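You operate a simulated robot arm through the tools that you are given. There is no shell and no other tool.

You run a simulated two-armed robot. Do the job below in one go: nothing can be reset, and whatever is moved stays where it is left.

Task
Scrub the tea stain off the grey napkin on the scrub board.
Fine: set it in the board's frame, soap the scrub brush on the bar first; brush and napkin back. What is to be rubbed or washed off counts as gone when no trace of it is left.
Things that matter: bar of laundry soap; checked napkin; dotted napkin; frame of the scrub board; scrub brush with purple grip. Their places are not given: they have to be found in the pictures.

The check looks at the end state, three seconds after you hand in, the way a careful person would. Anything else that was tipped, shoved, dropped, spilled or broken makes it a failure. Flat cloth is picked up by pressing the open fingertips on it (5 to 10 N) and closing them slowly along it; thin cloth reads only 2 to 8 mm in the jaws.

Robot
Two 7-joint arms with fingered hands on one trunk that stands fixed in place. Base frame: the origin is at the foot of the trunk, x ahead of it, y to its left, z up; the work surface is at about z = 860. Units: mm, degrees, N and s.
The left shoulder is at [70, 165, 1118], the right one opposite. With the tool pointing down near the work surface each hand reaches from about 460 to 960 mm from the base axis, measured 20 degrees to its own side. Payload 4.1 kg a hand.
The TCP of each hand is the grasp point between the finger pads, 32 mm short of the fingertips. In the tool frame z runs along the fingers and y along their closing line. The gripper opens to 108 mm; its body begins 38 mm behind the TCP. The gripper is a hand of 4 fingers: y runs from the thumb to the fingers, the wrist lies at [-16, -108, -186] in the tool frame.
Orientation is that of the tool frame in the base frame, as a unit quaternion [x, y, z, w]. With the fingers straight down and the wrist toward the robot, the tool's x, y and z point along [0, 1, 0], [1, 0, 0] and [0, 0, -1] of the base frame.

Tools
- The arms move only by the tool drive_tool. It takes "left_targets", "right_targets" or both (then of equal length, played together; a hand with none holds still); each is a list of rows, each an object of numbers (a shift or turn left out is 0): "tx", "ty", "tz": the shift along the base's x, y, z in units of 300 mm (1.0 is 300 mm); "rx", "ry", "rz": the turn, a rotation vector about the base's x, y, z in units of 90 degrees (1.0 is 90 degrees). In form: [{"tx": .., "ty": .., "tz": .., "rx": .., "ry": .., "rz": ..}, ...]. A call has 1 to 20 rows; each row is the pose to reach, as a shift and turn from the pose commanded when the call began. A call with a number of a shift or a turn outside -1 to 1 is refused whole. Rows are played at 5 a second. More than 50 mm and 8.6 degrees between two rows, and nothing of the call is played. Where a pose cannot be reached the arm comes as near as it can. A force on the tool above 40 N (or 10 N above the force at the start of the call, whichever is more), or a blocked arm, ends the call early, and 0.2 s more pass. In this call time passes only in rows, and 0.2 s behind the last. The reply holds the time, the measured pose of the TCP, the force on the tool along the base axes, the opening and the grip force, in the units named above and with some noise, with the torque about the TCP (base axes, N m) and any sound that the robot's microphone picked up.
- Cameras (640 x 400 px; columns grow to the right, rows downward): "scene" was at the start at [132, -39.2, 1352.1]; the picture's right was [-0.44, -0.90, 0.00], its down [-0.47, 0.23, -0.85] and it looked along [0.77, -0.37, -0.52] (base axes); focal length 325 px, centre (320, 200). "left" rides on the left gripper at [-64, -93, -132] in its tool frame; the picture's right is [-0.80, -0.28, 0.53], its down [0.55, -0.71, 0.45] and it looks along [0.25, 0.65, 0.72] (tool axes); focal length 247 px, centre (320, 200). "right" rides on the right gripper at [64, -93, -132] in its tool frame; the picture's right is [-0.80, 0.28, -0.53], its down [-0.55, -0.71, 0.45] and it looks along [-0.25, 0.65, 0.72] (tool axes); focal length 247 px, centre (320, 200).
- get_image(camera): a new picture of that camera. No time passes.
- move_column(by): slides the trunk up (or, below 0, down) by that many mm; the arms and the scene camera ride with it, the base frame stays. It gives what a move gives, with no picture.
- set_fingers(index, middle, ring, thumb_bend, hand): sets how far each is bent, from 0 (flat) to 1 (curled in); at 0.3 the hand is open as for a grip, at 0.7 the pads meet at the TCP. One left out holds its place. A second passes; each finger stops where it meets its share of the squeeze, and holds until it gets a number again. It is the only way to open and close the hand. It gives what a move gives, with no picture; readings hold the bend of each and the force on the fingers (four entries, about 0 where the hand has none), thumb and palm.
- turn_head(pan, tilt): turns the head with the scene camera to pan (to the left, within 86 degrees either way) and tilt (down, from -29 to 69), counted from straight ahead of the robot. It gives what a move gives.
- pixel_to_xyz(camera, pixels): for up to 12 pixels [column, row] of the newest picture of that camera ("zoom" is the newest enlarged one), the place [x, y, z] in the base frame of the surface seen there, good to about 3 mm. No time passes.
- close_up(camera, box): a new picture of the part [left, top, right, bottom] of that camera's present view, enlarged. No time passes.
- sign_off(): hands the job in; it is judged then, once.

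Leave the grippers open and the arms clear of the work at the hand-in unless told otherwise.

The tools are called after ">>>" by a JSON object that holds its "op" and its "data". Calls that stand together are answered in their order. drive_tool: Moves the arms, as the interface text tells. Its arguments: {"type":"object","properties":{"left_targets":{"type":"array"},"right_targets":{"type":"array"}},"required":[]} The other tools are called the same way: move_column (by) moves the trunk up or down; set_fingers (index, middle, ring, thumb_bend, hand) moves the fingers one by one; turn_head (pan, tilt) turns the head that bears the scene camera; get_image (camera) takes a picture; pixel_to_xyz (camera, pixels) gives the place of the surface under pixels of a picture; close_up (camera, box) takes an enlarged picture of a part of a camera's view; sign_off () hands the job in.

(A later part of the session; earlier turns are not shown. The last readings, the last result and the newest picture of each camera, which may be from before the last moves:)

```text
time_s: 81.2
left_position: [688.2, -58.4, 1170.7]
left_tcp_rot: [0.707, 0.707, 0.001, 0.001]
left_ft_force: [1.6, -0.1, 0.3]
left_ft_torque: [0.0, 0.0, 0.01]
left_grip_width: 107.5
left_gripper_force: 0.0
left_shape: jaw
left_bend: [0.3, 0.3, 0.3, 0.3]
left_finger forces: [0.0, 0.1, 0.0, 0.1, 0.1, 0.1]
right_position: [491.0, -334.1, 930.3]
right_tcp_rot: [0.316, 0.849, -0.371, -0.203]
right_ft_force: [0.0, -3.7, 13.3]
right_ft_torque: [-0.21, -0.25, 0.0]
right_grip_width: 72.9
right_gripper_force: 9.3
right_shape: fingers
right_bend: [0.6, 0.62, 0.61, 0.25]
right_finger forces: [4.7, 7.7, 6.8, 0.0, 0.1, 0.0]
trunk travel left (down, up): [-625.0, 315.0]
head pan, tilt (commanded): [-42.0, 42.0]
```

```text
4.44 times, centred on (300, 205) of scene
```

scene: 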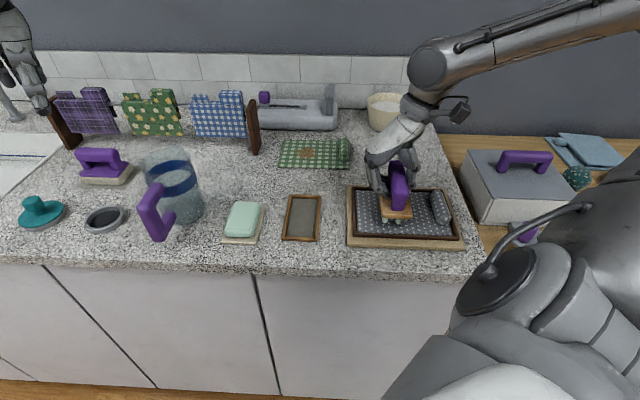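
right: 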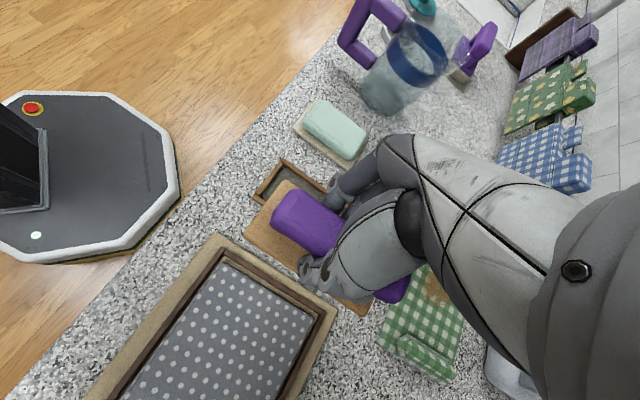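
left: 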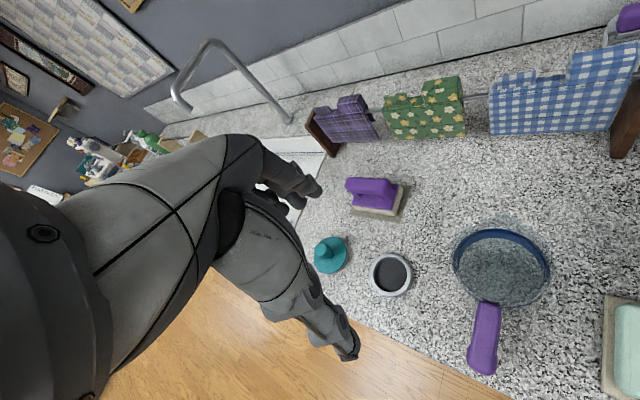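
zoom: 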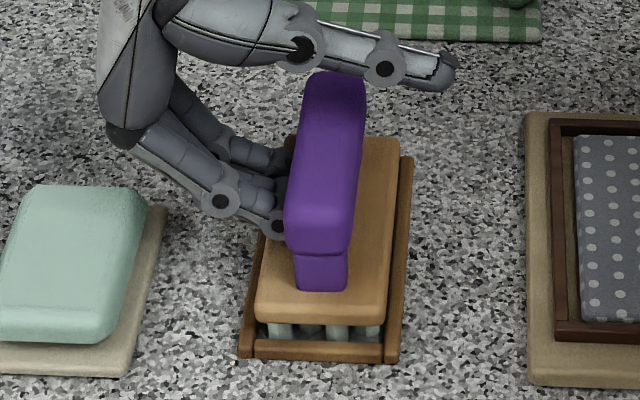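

>>> {"op": "drive_tool", "data": {"right_targets": [{"tz": 0.004}, {"tz": 0.01}]}}

>>> {"op": "set_fingers", "data": {"hand": "right", "index": 0.57, "middle": 0.55, "ring": 0.55}}

>>> {"op": "close_up", "data": {"camera": "scene", "box": [260, 160, 340, 250]}}

```text
time_s: 81.8
left_position: [688.8, -58.2, 1170.1]
left_tcp_rot: [0.707, 0.707, 0.0, 0.0]
left_ft_force: [-0.7, 0.4, 0.0]
left_ft_torque: [0.01, 0.02, -0.01]
left_grip_width: 107.6
left_gripper_force: 0.0
left_shape: jaw
left_bend: [0.3, 0.3, 0.3, 0.3]
left_finger forces: [0.0, 0.1, 0.0, 0.0, 0.0, 0.0]
right_position: [492.5, -333.5, 931.5]
right_tcp_rot: [0.315, 0.85, -0.37, -0.203]
right_ft_force: [-2.8, -1.1, 5.0]
right_ft_torque: [-0.18, -0.02, -0.02]
right_grip_width: 73.9
right_gripper_force: 6.7
right_shape: fingers
right_bend: [0.59, 0.61, 0.6, 0.25]
right_finger forces: [6.1, 5.0, 2.6, 0.1, 0.0, 0.1]
trunk travel left (down, up): [-625.0, 315.0]
head pan, tilt (commanded): [-42.0, 42.0]
```

```text
time_s: 82.8
left_position: [688.2, -60.1, 1170.7]
left_tcp_rot: [0.707, 0.707, 0.001, 0.0]
left_ft_force: [-0.1, 0.1, 0.2]
left_ft_torque: [0.03, -0.01, 0.02]
left_grip_width: 107.5
left_gripper_force: 0.0
left_shape: jaw
left_bend: [0.3, 0.3, 0.3, 0.3]
left_finger forces: [0.0, 0.0, 0.0, 0.1, 0.1, 0.0]
right_position: [492.1, -334.7, 932.8]
right_tcp_rot: [0.316, 0.849, -0.371, -0.202]
right_ft_force: [-2.0, -2.7, 10.9]
right_ft_torque: [-0.24, -0.04, -0.04]
right_grip_width: 75.7
right_gripper_force: 9.4
right_shape: fingers
right_bend: [0.58, 0.6, 0.59, 0.25]
right_finger forces: [7.4, 6.6, 4.1, 0.0, 0.0, 0.0]
trunk travel left (down, up): [-625.0, 315.0]
head pan, tilt (commanded): [-42.0, 42.0]
```

```text
4.44 times, centred on (300, 205) of scene
```

zoom: 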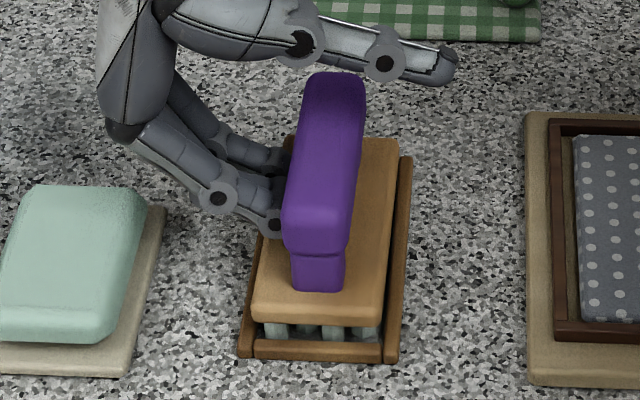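

The opening fingers pull the brush slightly left. I'll shift right 2–3 mm while raising, then continue.

>>> {"op": "drive_tool", "data": {"right_targets": [{"tz": 0.003, "tx": -0.003, "ty": -0.003}, {"tz": 0.008, "tx": -0.007, "ty": -0.007}]}}

>>> {"op": "close_up", "data": {"camera": "scene", "box": [260, 160, 340, 250]}}

```text
time_s: 83.4
left_position: [688.5, -58.3, 1169.4]
left_tcp_rot: [0.707, 0.707, -0.001, 0.0]
left_ft_force: [-0.3, -0.9, 0.0]
left_ft_torque: [-0.02, 0.02, 0.0]
left_grip_width: 107.6
left_gripper_force: 0.1
left_shape: jaw
left_bend: [0.3, 0.3, 0.3, 0.3]
left_finger forces: [0.1, 0.0, 0.1, 0.0, 0.0, 0.0]
right_position: [490.1, -335.0, 934.7]
right_tcp_rot: [0.315, 0.849, -0.372, -0.203]
right_ft_force: [3.1, -2.2, 5.1]
right_ft_torque: [-0.22, -0.18, 0.01]
right_grip_width: 77.8
right_gripper_force: 7.8
right_shape: fingers
right_bend: [0.56, 0.58, 0.57, 0.25]
right_finger forces: [9.6, 4.1, 2.5, 0.0, 0.1, 0.1]
trunk travel left (down, up): [-625.0, 315.0]
head pan, tilt (commanded): [-42.0, 42.0]
```

```text
4.44 times, centred on (300, 205) of scene
```

zoom: 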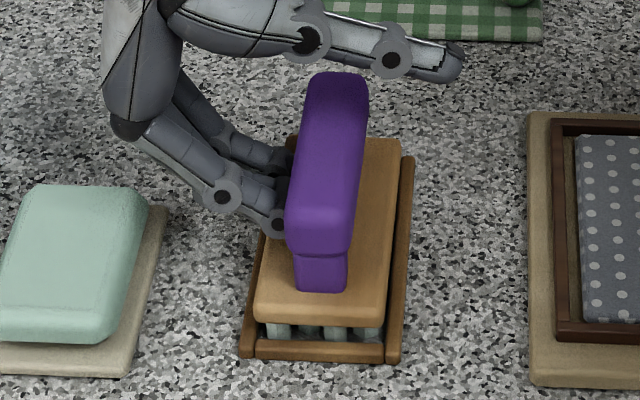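

>>> {"op": "set_fingers", "data": {"hand": "right", "index": 0.53, "middle": 0.52, "ring": 0.52}}

>>> {"op": "drive_tool", "data": {"right_targets": [{"tz": 0.004, "tx": -0.001, "ty": -0.001}, {"tz": 0.01, "tx": -0.002, "ty": -0.002}]}}

>>> {"op": "close_up", "data": {"camera": "scene", "box": [260, 160, 340, 250]}}

```text
time_s: 84.4
left_position: [688.5, -59.6, 1169.4]
left_tcp_rot: [0.707, 0.707, 0.0, 0.0]
left_ft_force: [0.2, 0.1, 0.2]
left_ft_torque: [0.0, 0.01, -0.02]
left_grip_width: 107.4
left_gripper_force: 0.1
left_shape: jaw
left_bend: [0.3, 0.3, 0.3, 0.3]
left_finger forces: [0.0, 0.1, 0.0, 0.1, 0.0, 0.0]
right_position: [488.1, -335.9, 935.4]
right_tcp_rot: [0.316, 0.85, -0.371, -0.203]
right_ft_force: [3.4, -4.0, 13.7]
right_ft_torque: [-0.3, -0.19, -0.01]
right_grip_width: 79.0
right_gripper_force: 12.9
right_shape: fingers
right_bend: [0.55, 0.57, 0.56, 0.25]
right_finger forces: [13.9, 7.2, 4.5, 0.0, 0.0, 0.0]
trunk travel left (down, up): [-625.0, 315.0]
head pan, tilt (commanded): [-42.0, 42.0]
```

```text
time_s: 85.0
left_position: [689.4, -59.9, 1168.1]
left_tcp_rot: [0.707, 0.707, 0.0, 0.0]
left_ft_force: [-0.4, -0.3, 0.3]
left_ft_torque: [-0.01, -0.01, 0.04]
left_grip_width: 107.8
left_gripper_force: 0.1
left_shape: jaw
left_bend: [0.3, 0.3, 0.3, 0.3]
left_finger forces: [0.1, 0.1, 0.0, 0.1, 0.1, 0.0]
right_position: [487.9, -336.5, 936.1]
right_tcp_rot: [0.315, 0.85, -0.371, -0.203]
right_ft_force: [0.7, -3.0, 3.1]
right_ft_torque: [-0.27, -0.12, -0.04]
right_grip_width: 80.6
right_gripper_force: 10.2
right_shape: fingers
right_bend: [0.53, 0.55, 0.54, 0.25]
right_finger forces: [15.1, 3.9, 2.4, 0.1, 0.0, 0.0]
trunk travel left (down, up): [-625.0, 315.0]
head pan, tilt (commanded): [-42.0, 42.0]
```

```text
4.44 times, centred on (300, 205) of scene
```

zoom: 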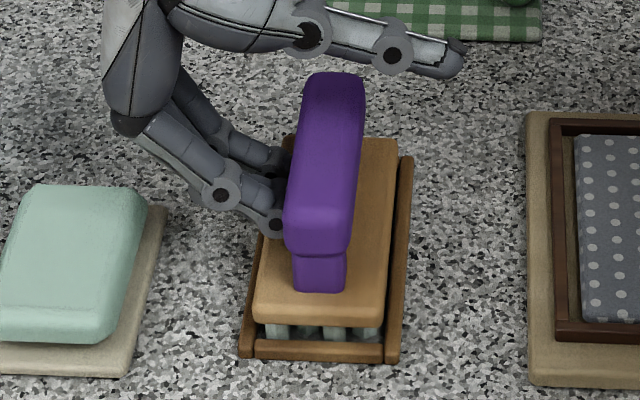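

The index finger may be rubbing on the near leg, since the reaction points in the far direction. I'll shift 2 mm to the far side and raise a little.

>>> {"op": "drive_tool", "data": {"right_targets": [{"tx": 0.003, "ty": -0.003, "tz": 0.001}, {"tx": 0.006, "ty": -0.006, "tz": 0.003}]}}

>>> {"op": "set_fingers", "data": {"hand": "right", "index": 0.51, "middle": 0.49, "ring": 0.49}}

>>> {"op": "close_up", "data": {"camera": "scene", "box": [260, 160, 340, 250]}}

```text
time_s: 85.6
left_position: [688.8, -59.2, 1170.2]
left_tcp_rot: [0.707, 0.707, 0.0, 0.0]
left_ft_force: [-1.6, 0.8, -0.6]
left_ft_torque: [-0.02, -0.02, -0.01]
left_grip_width: 107.7
left_gripper_force: 0.1
left_shape: jaw
left_bend: [0.3, 0.3, 0.3, 0.3]
left_finger forces: [0.0, 0.0, 0.0, 0.1, 0.0, 0.0]
right_position: [490.2, -337.6, 938.9]
right_tcp_rot: [0.316, 0.849, -0.37, -0.204]
right_ft_force: [-0.9, 0.6, 2.4]
right_ft_torque: [-0.12, 0.02, -0.02]
right_grip_width: 82.3
right_gripper_force: 10.5
right_shape: fingers
right_bend: [0.52, 0.55, 0.54, 0.25]
right_finger forces: [16.8, 3.2, 1.5, 0.1, 0.1, 0.1]
trunk travel left (down, up): [-625.0, 315.0]
head pan, tilt (commanded): [-42.0, 42.0]
```

```text
time_s: 86.6
left_position: [687.6, -58.4, 1169.4]
left_tcp_rot: [0.707, 0.707, 0.0, 0.0]
left_ft_force: [-0.2, -0.1, -0.2]
left_ft_torque: [-0.04, 0.02, -0.01]
left_grip_width: 107.5
left_gripper_force: 0.2
left_shape: jaw
left_bend: [0.3, 0.3, 0.3, 0.3]
left_finger forces: [0.0, 0.0, 0.0, 0.0, 0.1, 0.0]
right_position: [490.2, -337.9, 938.2]
right_tcp_rot: [0.315, 0.849, -0.372, -0.202]
right_ft_force: [0.3, 0.0, 6.9]
right_ft_torque: [-0.17, -0.08, -0.01]
right_grip_width: 84.0
right_gripper_force: 13.0
right_shape: fingers
right_bend: [0.51, 0.52, 0.52, 0.25]
right_finger forces: [16.8, 4.0, 4.7, 0.1, 0.0, 0.1]
trunk travel left (down, up): [-625.0, 315.0]
head pan, tilt (commanded): [-42.0, 42.0]
```

```text
4.44 times, centred on (300, 205) of scene
```

zoom: 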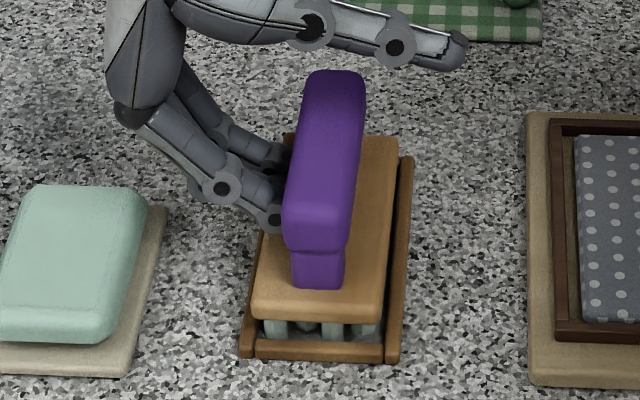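

Only the index is still loaded (17 N). I'll test a small curl back of the index to see which way frees it.

>>> {"op": "set_fingers", "data": {"hand": "right", "index": 0.54}}

>>> {"op": "close_up", "data": {"camera": "scene", "box": [280, 185, 320, 215]}}

```text
time_s: 87.6
left_position: [687.8, -59.2, 1171.0]
left_tcp_rot: [0.707, 0.707, 0.0, 0.001]
left_ft_force: [-0.2, -0.3, -0.2]
left_ft_torque: [-0.03, -0.01, 0.03]
left_grip_width: 107.7
left_gripper_force: 0.1
left_shape: jaw
left_bend: [0.3, 0.3, 0.3, 0.3]
left_finger forces: [0.0, 0.1, 0.1, 0.1, 0.0, 0.0]
right_position: [490.7, -337.4, 938.0]
right_tcp_rot: [0.316, 0.849, -0.371, -0.203]
right_ft_force: [1.6, -0.1, 5.8]
right_ft_torque: [-0.17, -0.13, -0.05]
right_grip_width: 83.6
right_gripper_force: 12.2
right_shape: fingers
right_bend: [0.51, 0.53, 0.52, 0.25]
right_finger forces: [15.0, 4.7, 4.7, 0.0, 0.0, 0.0]
trunk travel left (down, up): [-625.0, 315.0]
head pan, tilt (commanded): [-42.0, 42.0]
```

```text
13.33 times, centred on (300, 200) of scene
```

zoom: 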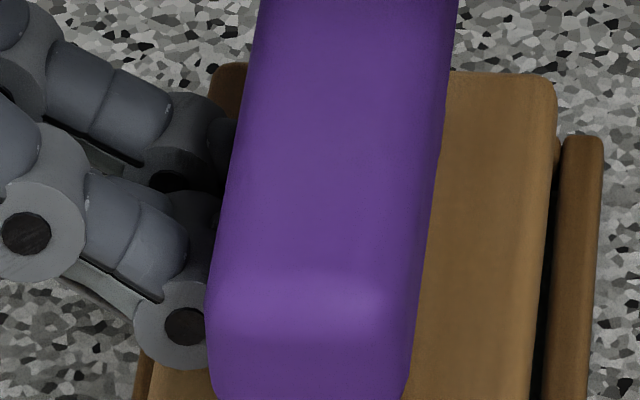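

>>> {"op": "set_fingers", "data": {"hand": "right", "index": 0.46}}

>>> {"op": "drive_tool", "data": {"right_targets": [{"tz": 0.003}, {"tz": 0.007}]}}

>>> {"op": "close_up", "data": {"camera": "scene", "box": [260, 160, 340, 250]}}

```text
time_s: 88.6
left_position: [688.1, -59.6, 1169.9]
left_tcp_rot: [0.707, 0.707, 0.0, 0.001]
left_ft_force: [1.2, 0.3, -0.5]
left_ft_torque: [-0.02, 0.05, 0.0]
left_grip_width: 107.8
left_gripper_force: 0.0
left_shape: jaw
left_bend: [0.3, 0.3, 0.3, 0.3]
left_finger forces: [0.0, 0.1, 0.0, 0.0, 0.0, 0.0]
right_position: [489.5, -338.7, 940.0]
right_tcp_rot: [0.316, 0.85, -0.371, -0.202]
right_ft_force: [-0.3, -1.0, 11.3]
right_ft_torque: [-0.21, 0.0, -0.04]
right_grip_width: 84.4
right_gripper_force: 14.7
right_shape: fingers
right_bend: [0.51, 0.52, 0.52, 0.25]
right_finger forces: [21.4, 4.0, 4.2, 0.0, 0.0, 0.0]
trunk travel left (down, up): [-625.0, 315.0]
head pan, tilt (commanded): [-42.0, 42.0]
```

```text
time_s: 89.2
left_position: [688.8, -59.8, 1169.3]
left_tcp_rot: [0.708, 0.707, 0.0, 0.0]
left_ft_force: [0.6, -0.5, -0.4]
left_ft_torque: [0.01, -0.01, 0.0]
left_grip_width: 107.8
left_gripper_force: 0.0
left_shape: jaw
left_bend: [0.3, 0.3, 0.3, 0.3]
left_finger forces: [0.0, 0.0, 0.1, 0.1, 0.0, 0.0]
right_position: [488.7, -338.5, 940.2]
right_tcp_rot: [0.315, 0.849, -0.371, -0.203]
right_ft_force: [0.4, -1.5, 3.8]
right_ft_torque: [-0.22, 0.07, -0.03]
right_grip_width: 86.0
right_gripper_force: 11.7
right_shape: fingers
right_bend: [0.5, 0.51, 0.51, 0.25]
right_finger forces: [19.2, 2.3, 1.8, 0.0, 0.0, 0.0]
trunk travel left (down, up): [-625.0, 315.0]
head pan, tilt (commanded): [-42.0, 42.0]
```

```text
4.44 times, centred on (300, 205) of scene
```

zoom: 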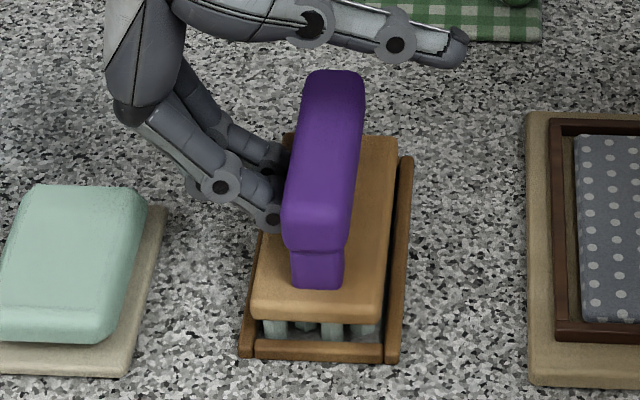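

The finger slope has become steeper again as the fingers opened. I'll lean a further 8° with the pivot at the fingertips, so the hand shifts left as it leans.

>>> {"op": "drive_tool", "data": {"right_targets": [{"tx": 0.004, "ty": 0.004, "rx": -0.021, "ry": 0.021, "tz": 0.001}, {"tx": 0.009, "ty": 0.009, "rx": -0.042, "ry": 0.042, "tz": 0.002}, {"tx": 0.0132, "ty": 0.0132, "rx": -0.063, "ry": 0.063, "tz": 0.003}]}}

>>> {"op": "close_up", "data": {"camera": "scene", "box": [260, 160, 340, 250]}}

```text
time_s: 90.0
left_position: [689.4, -58.9, 1169.3]
left_tcp_rot: [0.708, 0.707, 0.0, 0.0]
left_ft_force: [-0.3, -0.4, -0.8]
left_ft_torque: [-0.03, 0.01, 0.01]
left_grip_width: 108.0
left_gripper_force: 0.1
left_shape: jaw
left_bend: [0.3, 0.3, 0.3, 0.3]
left_finger forces: [0.0, 0.0, 0.1, 0.1, 0.0, 0.0]
right_position: [495.1, -333.4, 940.7]
right_tcp_rot: [0.306, 0.819, -0.428, -0.229]
right_ft_force: [1.5, 0.2, 10.0]
right_ft_torque: [-0.03, -0.19, 0.08]
right_grip_width: 88.0
right_gripper_force: 6.3
right_shape: fingers
right_bend: [0.49, 0.52, 0.5, 0.25]
right_finger forces: [3.4, 6.6, 2.1, 0.1, 0.0, 0.0]
trunk travel left (down, up): [-625.0, 315.0]
head pan, tilt (commanded): [-42.0, 42.0]
```

```text
4.44 times, centred on (300, 205) of scene
```

zoom: 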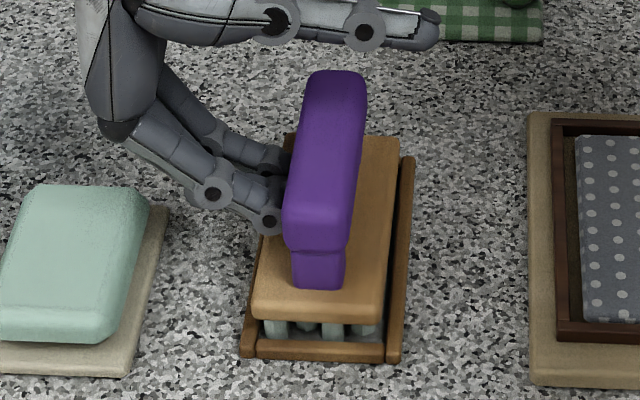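

Now the fingers press straight down only (sum 12 N, Fz 10 N) with no wedge. I'll raise 2 mm to unload and then pull left.

>>> {"op": "drive_tool", "data": {"right_targets": [{"tz": 0.004}, {"tz": 0.007}]}}

```text
time_s: 90.6
left_position: [689.2, -58.9, 1171.1]
left_tcp_rot: [0.707, 0.707, 0.0, 0.0]
left_ft_force: [-0.2, -0.2, 0.0]
left_ft_torque: [-0.01, -0.01, 0.0]
left_grip_width: 107.5
left_gripper_force: 0.1
left_shape: jaw
left_bend: [0.3, 0.3, 0.3, 0.3]
left_finger forces: [0.1, 0.0, 0.0, 0.1, 0.0, 0.0]
right_position: [495.0, -334.5, 941.7]
right_tcp_rot: [0.306, 0.819, -0.427, -0.229]
right_ft_force: [0.5, 0.3, 5.3]
right_ft_torque: [0.06, -0.05, -0.01]
right_grip_width: 89.1
right_gripper_force: 3.4
right_shape: fingers
right_bend: [0.48, 0.51, 0.5, 0.25]
right_finger forces: [3.8, 3.2, 0.9, 0.1, 0.1, 0.0]
trunk travel left (down, up): [-625.0, 315.0]
head pan, tilt (commanded): [-42.0, 42.0]
```

>>> {"op": "set_fingers", "data": {"hand": "right", "index": 0.5, "middle": 0.52, "ring": 0.51}}

>>> {"op": "drive_tool", "data": {"right_targets": [{"tz": 0.002}, {"tz": 0.004}]}}

```text
time_s: 91.6
left_position: [689.0, -59.9, 1170.3]
left_tcp_rot: [0.707, 0.707, 0.0, -0.001]
left_ft_force: [0.1, -0.4, -0.6]
left_ft_torque: [0.01, 0.02, 0.05]
left_grip_width: 107.6
left_gripper_force: 0.1
left_shape: jaw
left_bend: [0.3, 0.3, 0.3, 0.3]
left_finger forces: [0.0, 0.0, 0.1, 0.0, 0.1, 0.0]
right_position: [493.9, -334.3, 941.4]
right_tcp_rot: [0.307, 0.819, -0.427, -0.23]
right_ft_force: [0.8, 0.1, -1.3]
right_ft_torque: [-0.02, -0.01, 0.03]
right_grip_width: 87.8
right_gripper_force: 1.3
right_shape: fingers
right_bend: [0.49, 0.53, 0.51, 0.25]
right_finger forces: [1.9, 0.6, 0.1, 0.0, 0.0, 0.1]
trunk travel left (down, up): [-625.0, 315.0]
head pan, tilt (commanded): [-42.0, 42.0]
```

```text
time_s: 92.2
left_position: [688.9, -58.7, 1169.4]
left_tcp_rot: [0.707, 0.707, 0.0, 0.001]
left_ft_force: [0.5, 0.1, 0.3]
left_ft_torque: [-0.03, -0.02, -0.01]
left_grip_width: 107.7
left_gripper_force: 0.1
left_shape: jaw
left_bend: [0.3, 0.3, 0.3, 0.3]
left_finger forces: [0.1, 0.0, 0.0, 0.0, 0.1, 0.1]
right_position: [494.1, -334.6, 943.4]
right_tcp_rot: [0.306, 0.819, -0.427, -0.229]
right_ft_force: [0.6, 0.3, -0.3]
right_ft_torque: [-0.02, -0.01, 0.0]
right_grip_width: 88.2
right_gripper_force: 1.0
right_shape: fingers
right_bend: [0.49, 0.52, 0.51, 0.25]
right_finger forces: [1.5, 0.6, 0.1, 0.1, 0.0, 0.1]
trunk travel left (down, up): [-625.0, 315.0]
head pan, tilt (commanded): [-42.0, 42.0]
```

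The contact is nearly zero (1.5, 0.6 and 0.1 N). Now I'll try pulling left.

>>> {"op": "drive_tool", "data": {"right_targets": [{"tx": 0.006, "ty": 0.006, "tz": -0.001}, {"tx": 0.012, "ty": 0.012, "tz": -0.001}, {"tx": 0.018, "ty": 0.018, "tz": -0.001}]}}

>>> {"op": "close_up", "data": {"camera": "scene", "box": [260, 160, 340, 250]}}

```text
time_s: 93.0
left_position: [688.4, -58.9, 1170.1]
left_tcp_rot: [0.707, 0.707, 0.0, 0.0]
left_ft_force: [0.1, 0.8, 0.0]
left_ft_torque: [-0.01, 0.05, 0.0]
left_grip_width: 107.5
left_gripper_force: 0.1
left_shape: jaw
left_bend: [0.3, 0.3, 0.3, 0.3]
left_finger forces: [0.0, 0.0, 0.0, 0.1, 0.0, 0.1]
right_position: [499.7, -329.2, 944.6]
right_tcp_rot: [0.307, 0.819, -0.427, -0.23]
right_ft_force: [-1.5, -0.4, 0.8]
right_ft_torque: [-0.04, 0.04, -0.01]
right_grip_width: 85.8
right_gripper_force: 2.9
right_shape: fingers
right_bend: [0.51, 0.53, 0.51, 0.25]
right_finger forces: [4.7, 0.9, 0.1, 0.0, 0.1, 0.0]
trunk travel left (down, up): [-625.0, 315.0]
head pan, tilt (commanded): [-42.0, 42.0]
```

```text
4.44 times, centred on (300, 205) of scene
```

zoom: 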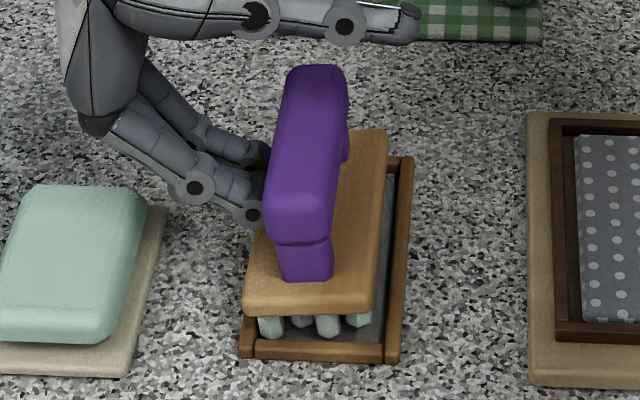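

The brush tips left as soon as it is pulled, because it weighs only about 100 g. The clean solution is to steady it with the other hand. I'll first move it back to the middle of the stand with the right hand, then bring the left hand in to press lightly on the near end of the purple bar.

>>> {"op": "drive_tool", "data": {"right_targets": [{"tx": -0.006, "ty": -0.006}, {"tx": -0.012, "ty": -0.012}, {"tx": -0.017, "ty": -0.017}]}}

>>> {"op": "get_image", "data": {"camera": "scene"}}

>>> {"op": "close_up", "data": {"camera": "scene", "box": [260, 160, 340, 250]}}

```text
time_s: 93.8
left_position: [689.8, -59.5, 1168.6]
left_tcp_rot: [0.707, 0.707, 0.0, 0.0]
left_ft_force: [0.2, -0.3, 0.5]
left_ft_torque: [0.0, 0.01, -0.04]
left_grip_width: 107.8
left_gripper_force: 0.0
left_shape: jaw
left_bend: [0.3, 0.3, 0.3, 0.3]
left_finger forces: [0.1, 0.0, 0.0, 0.0, 0.0, 0.0]
right_position: [494.0, -334.2, 943.6]
right_tcp_rot: [0.307, 0.819, -0.427, -0.23]
right_ft_force: [-0.1, -0.4, -0.2]
right_ft_torque: [0.0, -0.03, 0.02]
right_grip_width: 88.2
right_gripper_force: 1.4
right_shape: fingers
right_bend: [0.49, 0.53, 0.51, 0.25]
right_finger forces: [1.4, 1.9, 0.0, 0.0, 0.1, 0.1]
trunk travel left (down, up): [-625.0, 315.0]
head pan, tilt (commanded): [-42.0, 42.0]
```

```text
taken
```

scene: 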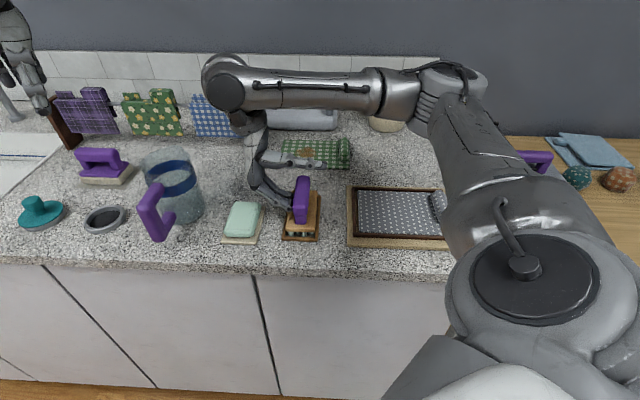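

```text
4.44 times, centred on (300, 205) of scene
```

zoom: 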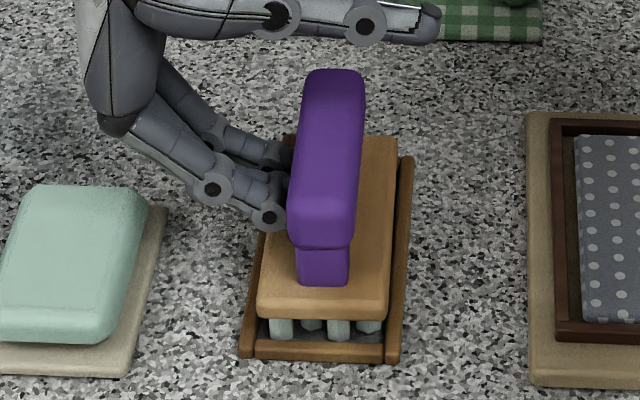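

The brush may be hanging slightly on the fingers. I'll lower in tiny steps to find the free spot where the finger forces read zero.

>>> {"op": "drive_tool", "data": {"right_targets": [{"tz": -0.002}, {"tz": -0.004}]}}

>>> {"op": "drive_tool", "data": {"right_targets": [{"tz": -0.002}, {"tz": -0.004}]}}

>>> {"op": "close_up", "data": {"camera": "scene", "box": [260, 160, 340, 250]}}

```text
time_s: 94.4
left_position: [689.2, -59.4, 1170.0]
left_tcp_rot: [0.707, 0.707, 0.0, -0.001]
left_ft_force: [0.7, -0.4, 0.5]
left_ft_torque: [0.01, -0.02, -0.01]
left_grip_width: 107.7
left_gripper_force: 0.0
left_shape: jaw
left_bend: [0.3, 0.3, 0.3, 0.3]
left_finger forces: [0.1, 0.1, 0.1, 0.0, 0.0, 0.1]
right_position: [493.4, -333.9, 942.7]
right_tcp_rot: [0.306, 0.819, -0.428, -0.229]
right_ft_force: [-0.5, 0.4, 0.7]
right_ft_torque: [0.0, 0.0, 0.03]
right_grip_width: 88.1
right_gripper_force: 1.7
right_shape: fingers
right_bend: [0.49, 0.53, 0.51, 0.25]
right_finger forces: [1.7, 2.1, 0.1, 0.1, 0.1, 0.0]
trunk travel left (down, up): [-625.0, 315.0]
head pan, tilt (commanded): [-42.0, 42.0]
```

```text
time_s: 95.0
left_position: [688.5, -58.9, 1170.5]
left_tcp_rot: [0.707, 0.707, -0.001, 0.0]
left_ft_force: [-0.5, 0.2, 0.5]
left_ft_torque: [0.01, 0.03, -0.03]
left_grip_width: 107.5
left_gripper_force: 0.1
left_shape: jaw
left_bend: [0.3, 0.3, 0.3, 0.3]
left_finger forces: [0.1, 0.0, 0.1, 0.0, 0.1, 0.1]
right_position: [494.2, -333.6, 942.8]
right_tcp_rot: [0.307, 0.819, -0.427, -0.23]
right_ft_force: [0.0, 0.8, 2.2]
right_ft_torque: [0.02, -0.05, 0.0]
right_grip_width: 87.9
right_gripper_force: 2.4
right_shape: fingers
right_bend: [0.49, 0.53, 0.51, 0.25]
right_finger forces: [1.4, 3.3, 0.0, 0.0, 0.0, 0.0]
trunk travel left (down, up): [-625.0, 315.0]
head pan, tilt (commanded): [-42.0, 42.0]
```

```text
4.44 times, centred on (300, 205) of scene
```

zoom: 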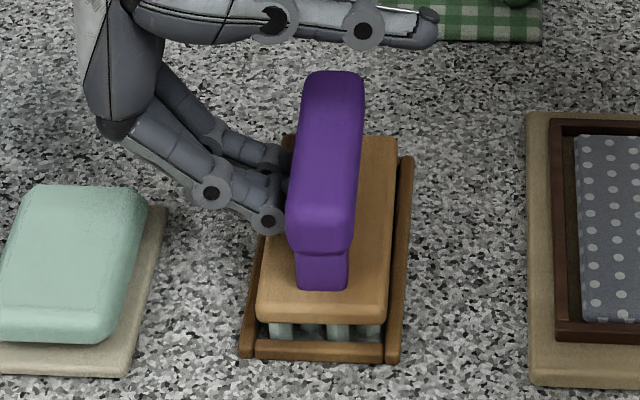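

>>> {"op": "set_fingers", "data": {"hand": "right", "index": 0.485, "middle": 0.54, "ring": 0.53}}

```text
time_s: 96.0
left_position: [689.0, -60.1, 1170.5]
left_tcp_rot: [0.707, 0.707, 0.0, -0.001]
left_ft_force: [-0.1, 0.6, 0.3]
left_ft_torque: [-0.01, -0.02, -0.03]
left_grip_width: 107.8
left_gripper_force: 0.0
left_shape: jaw
left_bend: [0.3, 0.3, 0.3, 0.3]
left_finger forces: [0.0, 0.0, 0.0, 0.0, 0.0, 0.1]
right_position: [495.4, -333.3, 943.0]
right_tcp_rot: [0.307, 0.819, -0.427, -0.23]
right_ft_force: [-0.3, 1.3, 1.4]
right_ft_torque: [0.04, 0.02, -0.04]
right_grip_width: 87.6
right_gripper_force: 2.1
right_shape: fingers
right_bend: [0.49, 0.54, 0.53, 0.25]
right_finger forces: [2.0, 1.6, 0.0, 0.0, 0.1, 0.0]
trunk travel left (down, up): [-625.0, 315.0]
head pan, tilt (commanded): [-42.0, 42.0]
```

Curling lowers both readings, so I'll curl a touch more.

>>> {"op": "set_fingers", "data": {"hand": "right", "index": 0.51, "middle": 0.555, "ring": 0.54}}

```text
time_s: 97.0
left_position: [689.5, -58.9, 1169.7]
left_tcp_rot: [0.707, 0.707, 0.0, 0.0]
left_ft_force: [0.4, -0.2, -1.2]
left_ft_torque: [0.01, 0.02, -0.01]
left_grip_width: 107.5
left_gripper_force: 0.1
left_shape: jaw
left_bend: [0.3, 0.3, 0.3, 0.3]
left_finger forces: [0.1, 0.0, 0.0, 0.0, 0.0, 0.0]
right_position: [494.4, -335.6, 941.9]
right_tcp_rot: [0.306, 0.819, -0.427, -0.229]
right_ft_force: [1.1, 0.2, -0.5]
right_ft_torque: [0.0, 0.01, 0.0]
right_grip_width: 86.6
right_gripper_force: 1.5
right_shape: fingers
right_bend: [0.5, 0.55, 0.54, 0.25]
right_finger forces: [0.7, 1.6, 0.0, 0.0, 0.0, 0.0]
trunk travel left (down, up): [-625.0, 315.0]
head pan, tilt (commanded): [-42.0, 42.0]
```

>>> {"op": "set_fingers", "data": {"hand": "right", "index": 0.515, "middle": 0.547}}

>>> {"op": "drive_tool", "data": {"right_targets": [{"tz": -0.002}]}}

```text
time_s: 98.0
left_position: [690.0, -59.2, 1169.7]
left_tcp_rot: [0.707, 0.707, -0.001, 0.001]
left_ft_force: [-0.8, 0.2, 0.3]
left_ft_torque: [-0.02, -0.01, 0.04]
left_grip_width: 107.5
left_gripper_force: 0.1
left_shape: jaw
left_bend: [0.3, 0.3, 0.3, 0.3]
left_finger forces: [0.0, 0.1, 0.0, 0.0, 0.0, 0.0]
right_position: [494.1, -333.8, 942.2]
right_tcp_rot: [0.307, 0.819, -0.427, -0.23]
right_ft_force: [-1.0, -0.2, -0.3]
right_ft_torque: [0.02, -0.01, -0.04]
right_grip_width: 86.7
right_gripper_force: 1.3
right_shape: fingers
right_bend: [0.5, 0.55, 0.54, 0.25]
right_finger forces: [1.1, 1.8, 0.1, 0.0, 0.0, 0.1]
trunk travel left (down, up): [-625.0, 315.0]
head pan, tilt (commanded): [-42.0, 42.0]
```

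```text
time_s: 98.4
left_position: [689.9, -59.0, 1168.9]
left_tcp_rot: [0.707, 0.707, -0.001, 0.0]
left_ft_force: [0.0, -0.4, 0.6]
left_ft_torque: [0.03, 0.01, 0.01]
left_grip_width: 107.6
left_gripper_force: 0.0
left_shape: jaw
left_bend: [0.3, 0.3, 0.3, 0.3]
left_finger forces: [0.1, 0.1, 0.1, 0.1, 0.0, 0.0]
right_position: [494.7, -333.4, 942.1]
right_tcp_rot: [0.306, 0.819, -0.427, -0.229]
right_ft_force: [0.2, 0.4, -1.7]
right_ft_torque: [0.0, -0.05, 0.01]
right_grip_width: 86.3
right_gripper_force: 1.8
right_shape: fingers
right_bend: [0.5, 0.55, 0.54, 0.25]
right_finger forces: [1.1, 1.9, 0.0, 0.0, 0.0, 0.0]
trunk travel left (down, up): [-625.0, 315.0]
head pan, tilt (commanded): [-42.0, 42.0]
```

The residual forces are about 1–2 N. One more lean step with the pivot at the fingertips should open real slack.

>>> {"op": "drive_tool", "data": {"right_targets": [{"tx": 0.004, "ty": 0.004, "rx": -0.021, "ry": 0.021, "tz": 0.0}, {"tx": 0.009, "ty": 0.009, "rx": -0.042, "ry": 0.042, "tz": 0.001}, {"tx": 0.013, "ty": 0.013, "rx": -0.063, "ry": 0.063, "tz": 0.002}]}}

>>> {"op": "close_up", "data": {"camera": "scene", "box": [260, 160, 340, 250]}}

```text
time_s: 99.2
left_position: [689.3, -58.8, 1168.9]
left_tcp_rot: [0.707, 0.707, -0.001, 0.0]
left_ft_force: [0.0, -1.2, 0.4]
left_ft_torque: [-0.01, 0.0, 0.02]
left_grip_width: 107.5
left_gripper_force: 0.1
left_shape: jaw
left_bend: [0.3, 0.3, 0.3, 0.3]
left_finger forces: [0.1, 0.0, 0.1, 0.0, 0.0, 0.1]
right_position: [499.1, -329.0, 943.4]
right_tcp_rot: [0.296, 0.785, -0.482, -0.254]
right_ft_force: [1.3, 0.8, -0.8]
right_ft_torque: [0.1, -0.11, -0.01]
right_grip_width: 87.4
right_gripper_force: 4.5
right_shape: fingers
right_bend: [0.5, 0.54, 0.53, 0.25]
right_finger forces: [1.9, 6.9, 0.5, 0.1, 0.0, 0.1]
trunk travel left (down, up): [-625.0, 315.0]
head pan, tilt (commanded): [-42.0, 42.0]
```

```text
4.44 times, centred on (300, 205) of scene
```

zoom: 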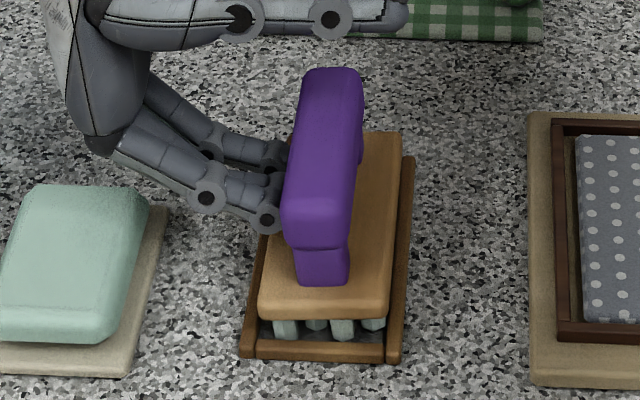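

The middle finger hooks now, so I'll open a bit to drop the brush back down.

>>> {"op": "set_fingers", "data": {"hand": "right", "index": 0.47, "middle": 0.49, "ring": 0.49}}

>>> {"op": "close_up", "data": {"camera": "scene", "box": [260, 160, 340, 250]}}

```text
time_s: 100.2
left_position: [688.1, -58.9, 1170.0]
left_tcp_rot: [0.707, 0.708, 0.0, 0.0]
left_ft_force: [0.2, -0.3, 0.1]
left_ft_torque: [0.01, 0.01, 0.02]
left_grip_width: 107.6
left_gripper_force: 0.0
left_shape: jaw
left_bend: [0.3, 0.3, 0.3, 0.3]
left_finger forces: [0.1, 0.1, 0.1, 0.1, 0.0, 0.0]
right_position: [497.8, -329.1, 943.8]
right_tcp_rot: [0.296, 0.785, -0.482, -0.253]
right_ft_force: [0.4, -0.6, 5.9]
right_ft_torque: [-0.02, -0.03, -0.01]
right_grip_width: 90.0
right_gripper_force: 4.8
right_shape: fingers
right_bend: [0.47, 0.52, 0.49, 0.25]
right_finger forces: [1.7, 7.7, 0.5, 0.1, 0.0, 0.1]
trunk travel left (down, up): [-625.0, 315.0]
head pan, tilt (commanded): [-42.0, 42.0]
```

```text
4.44 times, centred on (300, 205) of scene
```

zoom: 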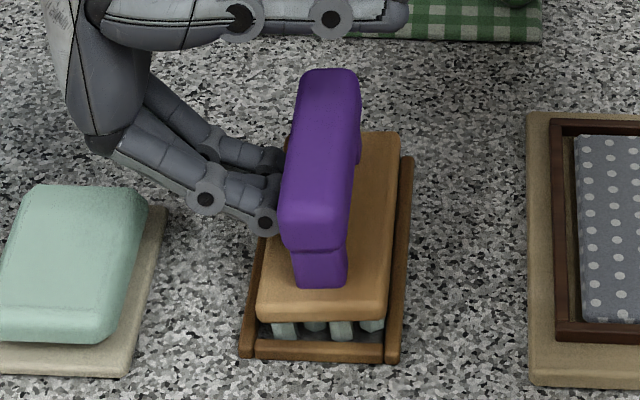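

>>> {"op": "set_fingers", "data": {"hand": "right", "index": 0.475, "middle": 0.52, "ring": 0.5}}

```text
time_s: 101.2
left_position: [688.7, -59.0, 1169.4]
left_tcp_rot: [0.707, 0.707, 0.0, 0.001]
left_ft_force: [0.0, -0.6, 0.3]
left_ft_torque: [0.01, 0.02, -0.02]
left_grip_width: 107.4
left_gripper_force: 0.1
left_shape: jaw
left_bend: [0.3, 0.3, 0.3, 0.3]
left_finger forces: [0.0, 0.0, 0.0, 0.1, 0.1, 0.0]
right_position: [498.2, -329.8, 942.9]
right_tcp_rot: [0.296, 0.784, -0.482, -0.254]
right_ft_force: [0.5, -0.3, 1.4]
right_ft_torque: [0.03, -0.06, -0.01]
right_grip_width: 89.7
right_gripper_force: 3.7
right_shape: fingers
right_bend: [0.47, 0.53, 0.5, 0.25]
right_finger forces: [0.8, 6.2, 0.0, 0.1, 0.0, 0.1]
trunk travel left (down, up): [-625.0, 315.0]
head pan, tilt (commanded): [-42.0, 42.0]
```

>>> {"op": "drive_tool", "data": {"right_targets": [{"tz": 0.003}, {"tz": 0.006}]}}

>>> {"op": "set_fingers", "data": {"hand": "right", "index": 0.46, "middle": 0.485, "ring": 0.48}}

```text
time_s: 101.8
left_position: [689.1, -59.8, 1169.2]
left_tcp_rot: [0.707, 0.707, 0.0, 0.0]
left_ft_force: [-0.1, 0.9, -0.2]
left_ft_torque: [-0.02, -0.06, 0.06]
left_grip_width: 107.5
left_gripper_force: 0.0
left_shape: jaw
left_bend: [0.3, 0.3, 0.3, 0.3]
left_finger forces: [0.0, 0.1, 0.0, 0.1, 0.1, 0.0]
right_position: [498.2, -328.7, 944.4]
right_tcp_rot: [0.296, 0.784, -0.482, -0.254]
right_ft_force: [0.3, -0.3, 0.0]
right_ft_torque: [-0.01, 0.01, -0.05]
right_grip_width: 89.8
right_gripper_force: 2.3
right_shape: fingers
right_bend: [0.47, 0.53, 0.5, 0.25]
right_finger forces: [1.1, 3.8, 0.0, 0.0, 0.0, 0.0]
trunk travel left (down, up): [-625.0, 315.0]
head pan, tilt (commanded): [-42.0, 42.0]
```

```text
time_s: 102.8
left_position: [688.6, -59.2, 1169.0]
left_tcp_rot: [0.707, 0.707, 0.0, 0.0]
left_ft_force: [-0.5, -0.1, -0.2]
left_ft_torque: [0.0, 0.04, -0.01]
left_grip_width: 107.3
left_gripper_force: 0.1
left_shape: jaw
left_bend: [0.3, 0.3, 0.3, 0.3]
left_finger forces: [0.0, 0.0, 0.0, 0.1, 0.0, 0.0]
right_position: [498.7, -328.6, 943.7]
right_tcp_rot: [0.296, 0.784, -0.483, -0.254]
right_ft_force: [0.7, -0.7, 7.9]
right_ft_torque: [-0.1, -0.04, 0.04]
right_grip_width: 90.4
right_gripper_force: 5.6
right_shape: fingers
right_bend: [0.47, 0.51, 0.49, 0.25]
right_finger forces: [2.2, 6.8, 0.9, 0.0, 0.1, 0.0]
trunk travel left (down, up): [-625.0, 315.0]
head pan, tilt (commanded): [-42.0, 42.0]
```

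The state is a clean press-down again (8 N). While pressed, the stand's friction should hold the brush, so I'll try drawing the hand left under this light pressure and watch the brush and stand.

>>> {"op": "drive_tool", "data": {"right_targets": [{"tx": 0.005, "ty": 0.005}, {"tx": 0.01, "ty": 0.01}, {"tx": 0.015, "ty": 0.015}]}}

>>> {"op": "close_up", "data": {"camera": "scene", "box": [260, 160, 340, 250]}}

```text
time_s: 103.6
left_position: [688.5, -59.0, 1170.4]
left_tcp_rot: [0.707, 0.708, -0.001, 0.001]
left_ft_force: [-0.5, -0.3, -0.2]
left_ft_torque: [0.02, -0.03, 0.0]
left_grip_width: 107.7
left_gripper_force: 0.1
left_shape: jaw
left_bend: [0.3, 0.3, 0.3, 0.3]
left_finger forces: [0.0, 0.0, 0.0, 0.0, 0.0, 0.0]
right_position: [502.8, -325.5, 944.9]
right_tcp_rot: [0.295, 0.785, -0.483, -0.253]
right_ft_force: [-0.1, -0.6, 4.6]
right_ft_torque: [-0.04, 0.05, 0.0]
right_grip_width: 89.1
right_gripper_force: 4.5
right_shape: fingers
right_bend: [0.48, 0.51, 0.49, 0.25]
right_finger forces: [3.0, 3.4, 0.8, 0.0, 0.0, 0.0]
trunk travel left (down, up): [-625.0, 315.0]
head pan, tilt (commanded): [-42.0, 42.0]
```

```text
4.44 times, centred on (300, 205) of scene
```

zoom: 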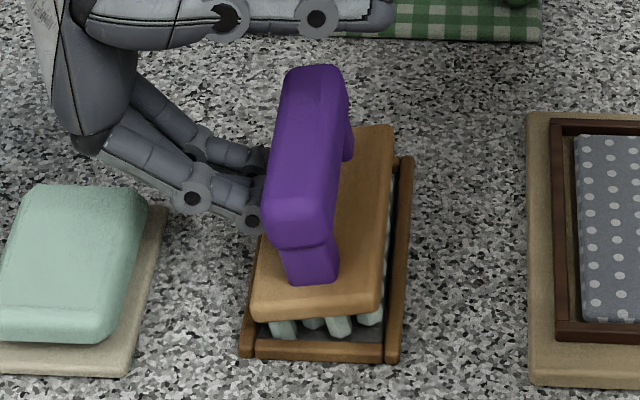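

The brush tips left instead. I'll restore it and bring in the left hand to hold it down.

>>> {"op": "drive_tool", "data": {"right_targets": [{"tx": -0.005, "ty": -0.005}, {"tx": -0.01, "ty": -0.01}, {"tx": -0.0155, "ty": -0.0155}], "left_targets": [{"tz": 0.0}, {"tx": -0.05}, {"tx": -0.12}]}}

>>> {"op": "close_up", "data": {"camera": "scene", "box": [260, 160, 340, 250]}}

```text
time_s: 104.4
left_position: [650.9, -57.2, 1168.8]
left_tcp_rot: [0.707, 0.707, 0.0, 0.0]
left_ft_force: [-0.9, -0.3, 0.7]
left_ft_torque: [-0.03, -0.04, -0.02]
left_grip_width: 107.8
left_gripper_force: 0.0
left_shape: jaw
left_bend: [0.3, 0.3, 0.3, 0.3]
left_finger forces: [0.0, 0.0, 0.0, 0.1, 0.0, 0.0]
right_position: [497.1, -329.9, 944.2]
right_tcp_rot: [0.294, 0.786, -0.482, -0.252]
right_ft_force: [1.9, 1.7, 6.7]
right_ft_torque: [0.17, -0.17, 0.0]
right_grip_width: 91.5
right_gripper_force: 5.6
right_shape: fingers
right_bend: [0.46, 0.51, 0.48, 0.25]
right_finger forces: [0.0, 12.2, 0.0, 0.1, 0.1, 0.1]
trunk travel left (down, up): [-625.0, 315.0]
head pan, tilt (commanded): [-42.0, 42.0]
```

```text
4.44 times, centred on (300, 205) of scene
```

zoom: 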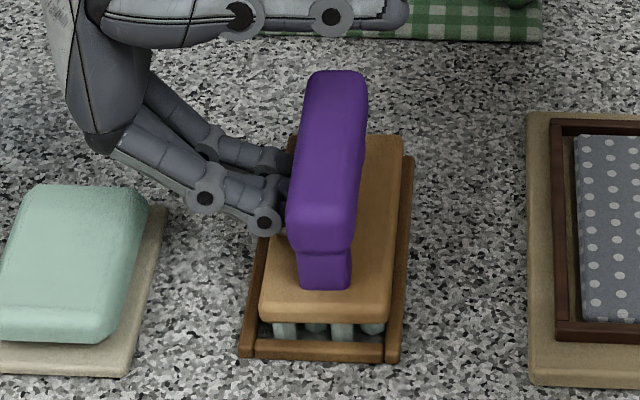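

Index and ring now read zero, so only the middle finger still touches. I'll raise 1 mm and open slightly to see.

>>> {"op": "drive_tool", "data": {"right_targets": [{"tz": 0.002, "tx": 0.001, "ty": 0.001}, {"tz": 0.004, "tx": 0.003, "ty": 0.003}]}}

>>> {"op": "set_fingers", "data": {"hand": "right", "index": 0.44, "middle": 0.46, "ring": 0.46}}

>>> {"op": "close_up", "data": {"camera": "scene", "box": [260, 160, 340, 250]}}

```text
time_s: 105.0
left_position: [651.4, -59.5, 1167.7]
left_tcp_rot: [0.707, 0.707, -0.001, 0.0]
left_ft_force: [0.4, 0.3, 0.4]
left_ft_torque: [-0.03, -0.02, -0.02]
left_grip_width: 107.5
left_gripper_force: 0.1
left_shape: jaw
left_bend: [0.3, 0.3, 0.3, 0.3]
left_finger forces: [0.1, 0.1, 0.0, 0.0, 0.1, 0.0]
right_position: [498.8, -329.3, 944.5]
right_tcp_rot: [0.296, 0.784, -0.482, -0.254]
right_ft_force: [-0.6, 2.1, 4.7]
right_ft_torque: [0.02, -0.04, 0.0]
right_grip_width: 91.8
right_gripper_force: 3.8
right_shape: fingers
right_bend: [0.46, 0.5, 0.48, 0.25]
right_finger forces: [0.2, 8.2, 0.0, 0.1, 0.1, 0.0]
trunk travel left (down, up): [-625.0, 315.0]
head pan, tilt (commanded): [-42.0, 42.0]
```

```text
time_s: 106.0
left_position: [650.9, -59.0, 1167.8]
left_tcp_rot: [0.707, 0.707, -0.001, 0.0]
left_ft_force: [-0.2, -0.1, -0.4]
left_ft_torque: [0.04, 0.01, 0.02]
left_grip_width: 107.7
left_gripper_force: 0.0
left_shape: jaw
left_bend: [0.3, 0.3, 0.3, 0.3]
left_finger forces: [0.1, 0.0, 0.0, 0.1, 0.1, 0.0]
right_position: [498.5, -329.7, 945.8]
right_tcp_rot: [0.296, 0.784, -0.483, -0.253]
right_ft_force: [-0.5, -1.5, 8.1]
right_ft_torque: [-0.06, -0.01, -0.02]
right_grip_width: 92.7
right_gripper_force: 5.7
right_shape: fingers
right_bend: [0.45, 0.5, 0.47, 0.25]
right_finger forces: [1.8, 7.9, 1.2, 0.1, 0.0, 0.0]
trunk travel left (down, up): [-625.0, 315.0]
head pan, tilt (commanded): [-42.0, 42.0]
```

```text
4.44 times, centred on (300, 205) of scene
```

zoom: 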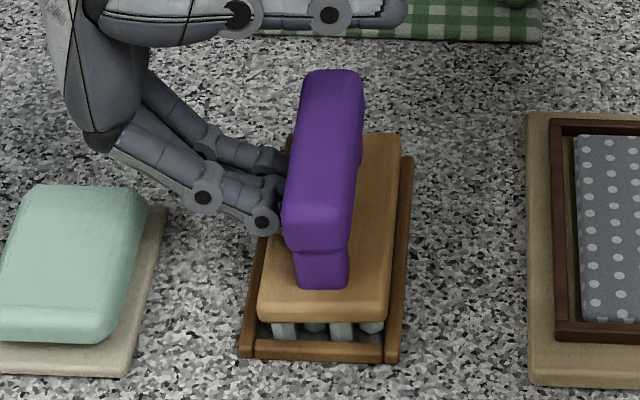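

I'll get the exact position of the bar's near end, and of the hand parts around it, for the left hand's approach.

>>> {"op": "pixel_to_xyz", "data": {"camera": "zoom", "pixels": [[300, 215], [320, 220], [348, 225], [325, 200], [318, 250], [335, 75], [262, 220], [203, 197], [115, 135], [330, 15], [260, 310], [385, 315]]}}

>>> {"op": "get_image", "data": {"camera": "scene"}}

```text
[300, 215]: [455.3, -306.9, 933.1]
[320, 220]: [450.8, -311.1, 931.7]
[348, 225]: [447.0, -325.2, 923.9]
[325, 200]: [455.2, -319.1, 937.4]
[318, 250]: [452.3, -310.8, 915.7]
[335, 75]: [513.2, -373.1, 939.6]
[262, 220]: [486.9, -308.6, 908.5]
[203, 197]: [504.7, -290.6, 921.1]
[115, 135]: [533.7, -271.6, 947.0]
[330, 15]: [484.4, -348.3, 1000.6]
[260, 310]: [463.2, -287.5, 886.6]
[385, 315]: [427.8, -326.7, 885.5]
```

```text
taken
```

scene: 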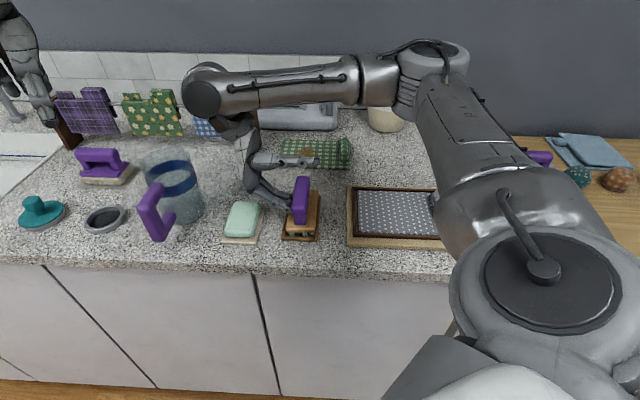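

The bar's near end top is at about (455,-319,937), and the right index sits at t≥555, so there is room for a fingertip at t≈548. I'll bring the left hand over in stages: first back toward the robot with a -45° yaw.

>>> {"op": "drive_tool", "data": {"left_targets": [{"tx": -0.113, "rz": -0.0833}, {"tx": -0.226, "rz": -0.1667}, {"tx": -0.339, "rz": -0.25}, {"tx": -0.452, "rz": -0.3333}, {"tx": -0.565, "rz": -0.4167}, {"tx": -0.676, "rz": -0.5}, {"tx": -0.676, "rz": -0.5}]}}

>>> {"op": "get_image", "data": {"camera": "scene"}}

```text
time_s: 107.6
left_position: [450.2, -58.0, 1168.0]
left_tcp_rot: [0.924, 0.382, 0.0, 0.001]
left_ft_force: [-0.4, -0.4, 0.3]
left_ft_torque: [0.02, -0.01, 0.02]
left_grip_width: 107.9
left_gripper_force: 0.2
left_shape: jaw
left_bend: [0.3, 0.3, 0.3, 0.3]
left_finger forces: [0.1, 0.1, 0.1, 0.1, 0.0, 0.0]
right_position: [498.0, -329.6, 945.7]
right_tcp_rot: [0.295, 0.785, -0.483, -0.253]
right_ft_force: [-0.1, -0.8, 7.5]
right_ft_torque: [-0.03, -0.02, -0.04]
right_grip_width: 92.7
right_gripper_force: 5.6
right_shape: fingers
right_bend: [0.45, 0.5, 0.47, 0.25]
right_finger forces: [1.1, 8.5, 1.0, 0.0, 0.1, 0.0]
trunk travel left (down, up): [-625.0, 315.0]
head pan, tilt (commanded): [-42.0, 42.0]
```

```text
taken
```

scene: 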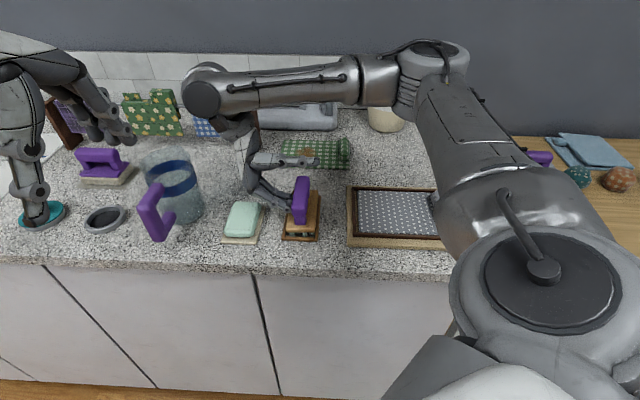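

The left hand is in position and clear. Next I'll tilt it 45°, fingers pointing forward-down, and move to a staging point in front of the brush.

>>> {"op": "drive_tool", "data": {"left_targets": [{"tx": -0.043, "ty": -0.0975, "tz": -0.0717, "rx": -0.059, "ry": -0.059}, {"tx": -0.086, "ty": -0.195, "tz": -0.143, "rx": -0.118, "ry": -0.118}, {"tx": -0.129, "ty": -0.2925, "tz": -0.215, "rx": -0.177, "ry": -0.177}, {"tx": -0.171, "ty": -0.39, "tz": -0.287, "rx": -0.236, "ry": -0.236}, {"tx": -0.214, "ty": -0.4875, "tz": -0.358, "rx": -0.295, "ry": -0.295}, {"tx": -0.257, "ty": -0.585, "tz": -0.43, "rx": -0.3535, "ry": -0.3535}, {"tx": -0.257, "ty": -0.585, "tz": -0.43, "rx": -0.3535, "ry": -0.3535}]}}

>>> {"op": "get_image", "data": {"camera": "scene"}}

>>> {"op": "get_image", "data": {"camera": "left"}}

```text
time_s: 109.2
left_position: [372.1, -232.6, 1042.1]
left_tcp_rot: [0.853, 0.354, 0.147, 0.354]
left_ft_force: [-0.2, 0.5, 0.1]
left_ft_torque: [-0.01, 0.03, -0.02]
left_grip_width: 107.8
left_gripper_force: 0.0
left_shape: jaw
left_bend: [0.3, 0.3, 0.3, 0.3]
left_finger forces: [0.0, 0.0, 0.1, 0.0, 0.0, 0.1]
right_position: [497.0, -328.1, 945.5]
right_tcp_rot: [0.295, 0.784, -0.484, -0.253]
right_ft_force: [-1.3, 0.9, 8.4]
right_ft_torque: [-0.02, 0.05, -0.04]
right_grip_width: 92.6
right_gripper_force: 5.3
right_shape: fingers
right_bend: [0.46, 0.5, 0.47, 0.25]
right_finger forces: [2.0, 7.6, 1.4, 0.1, 0.1, 0.0]
trunk travel left (down, up): [-625.0, 315.0]
head pan, tilt (commanded): [-42.0, 42.0]
```

```text
taken
```

scene: 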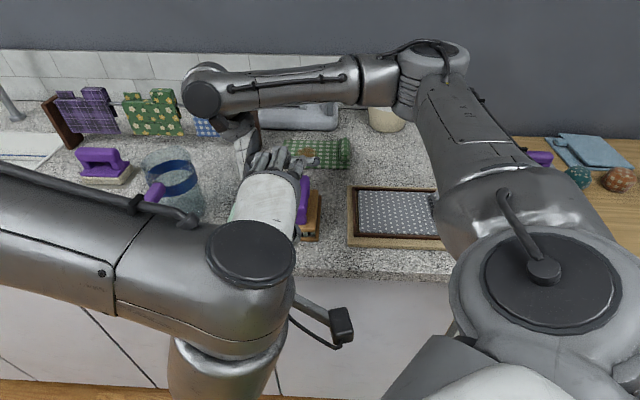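

```text
taken
```

left: 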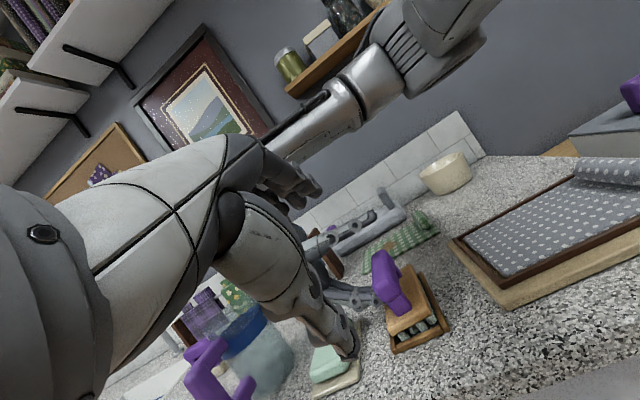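

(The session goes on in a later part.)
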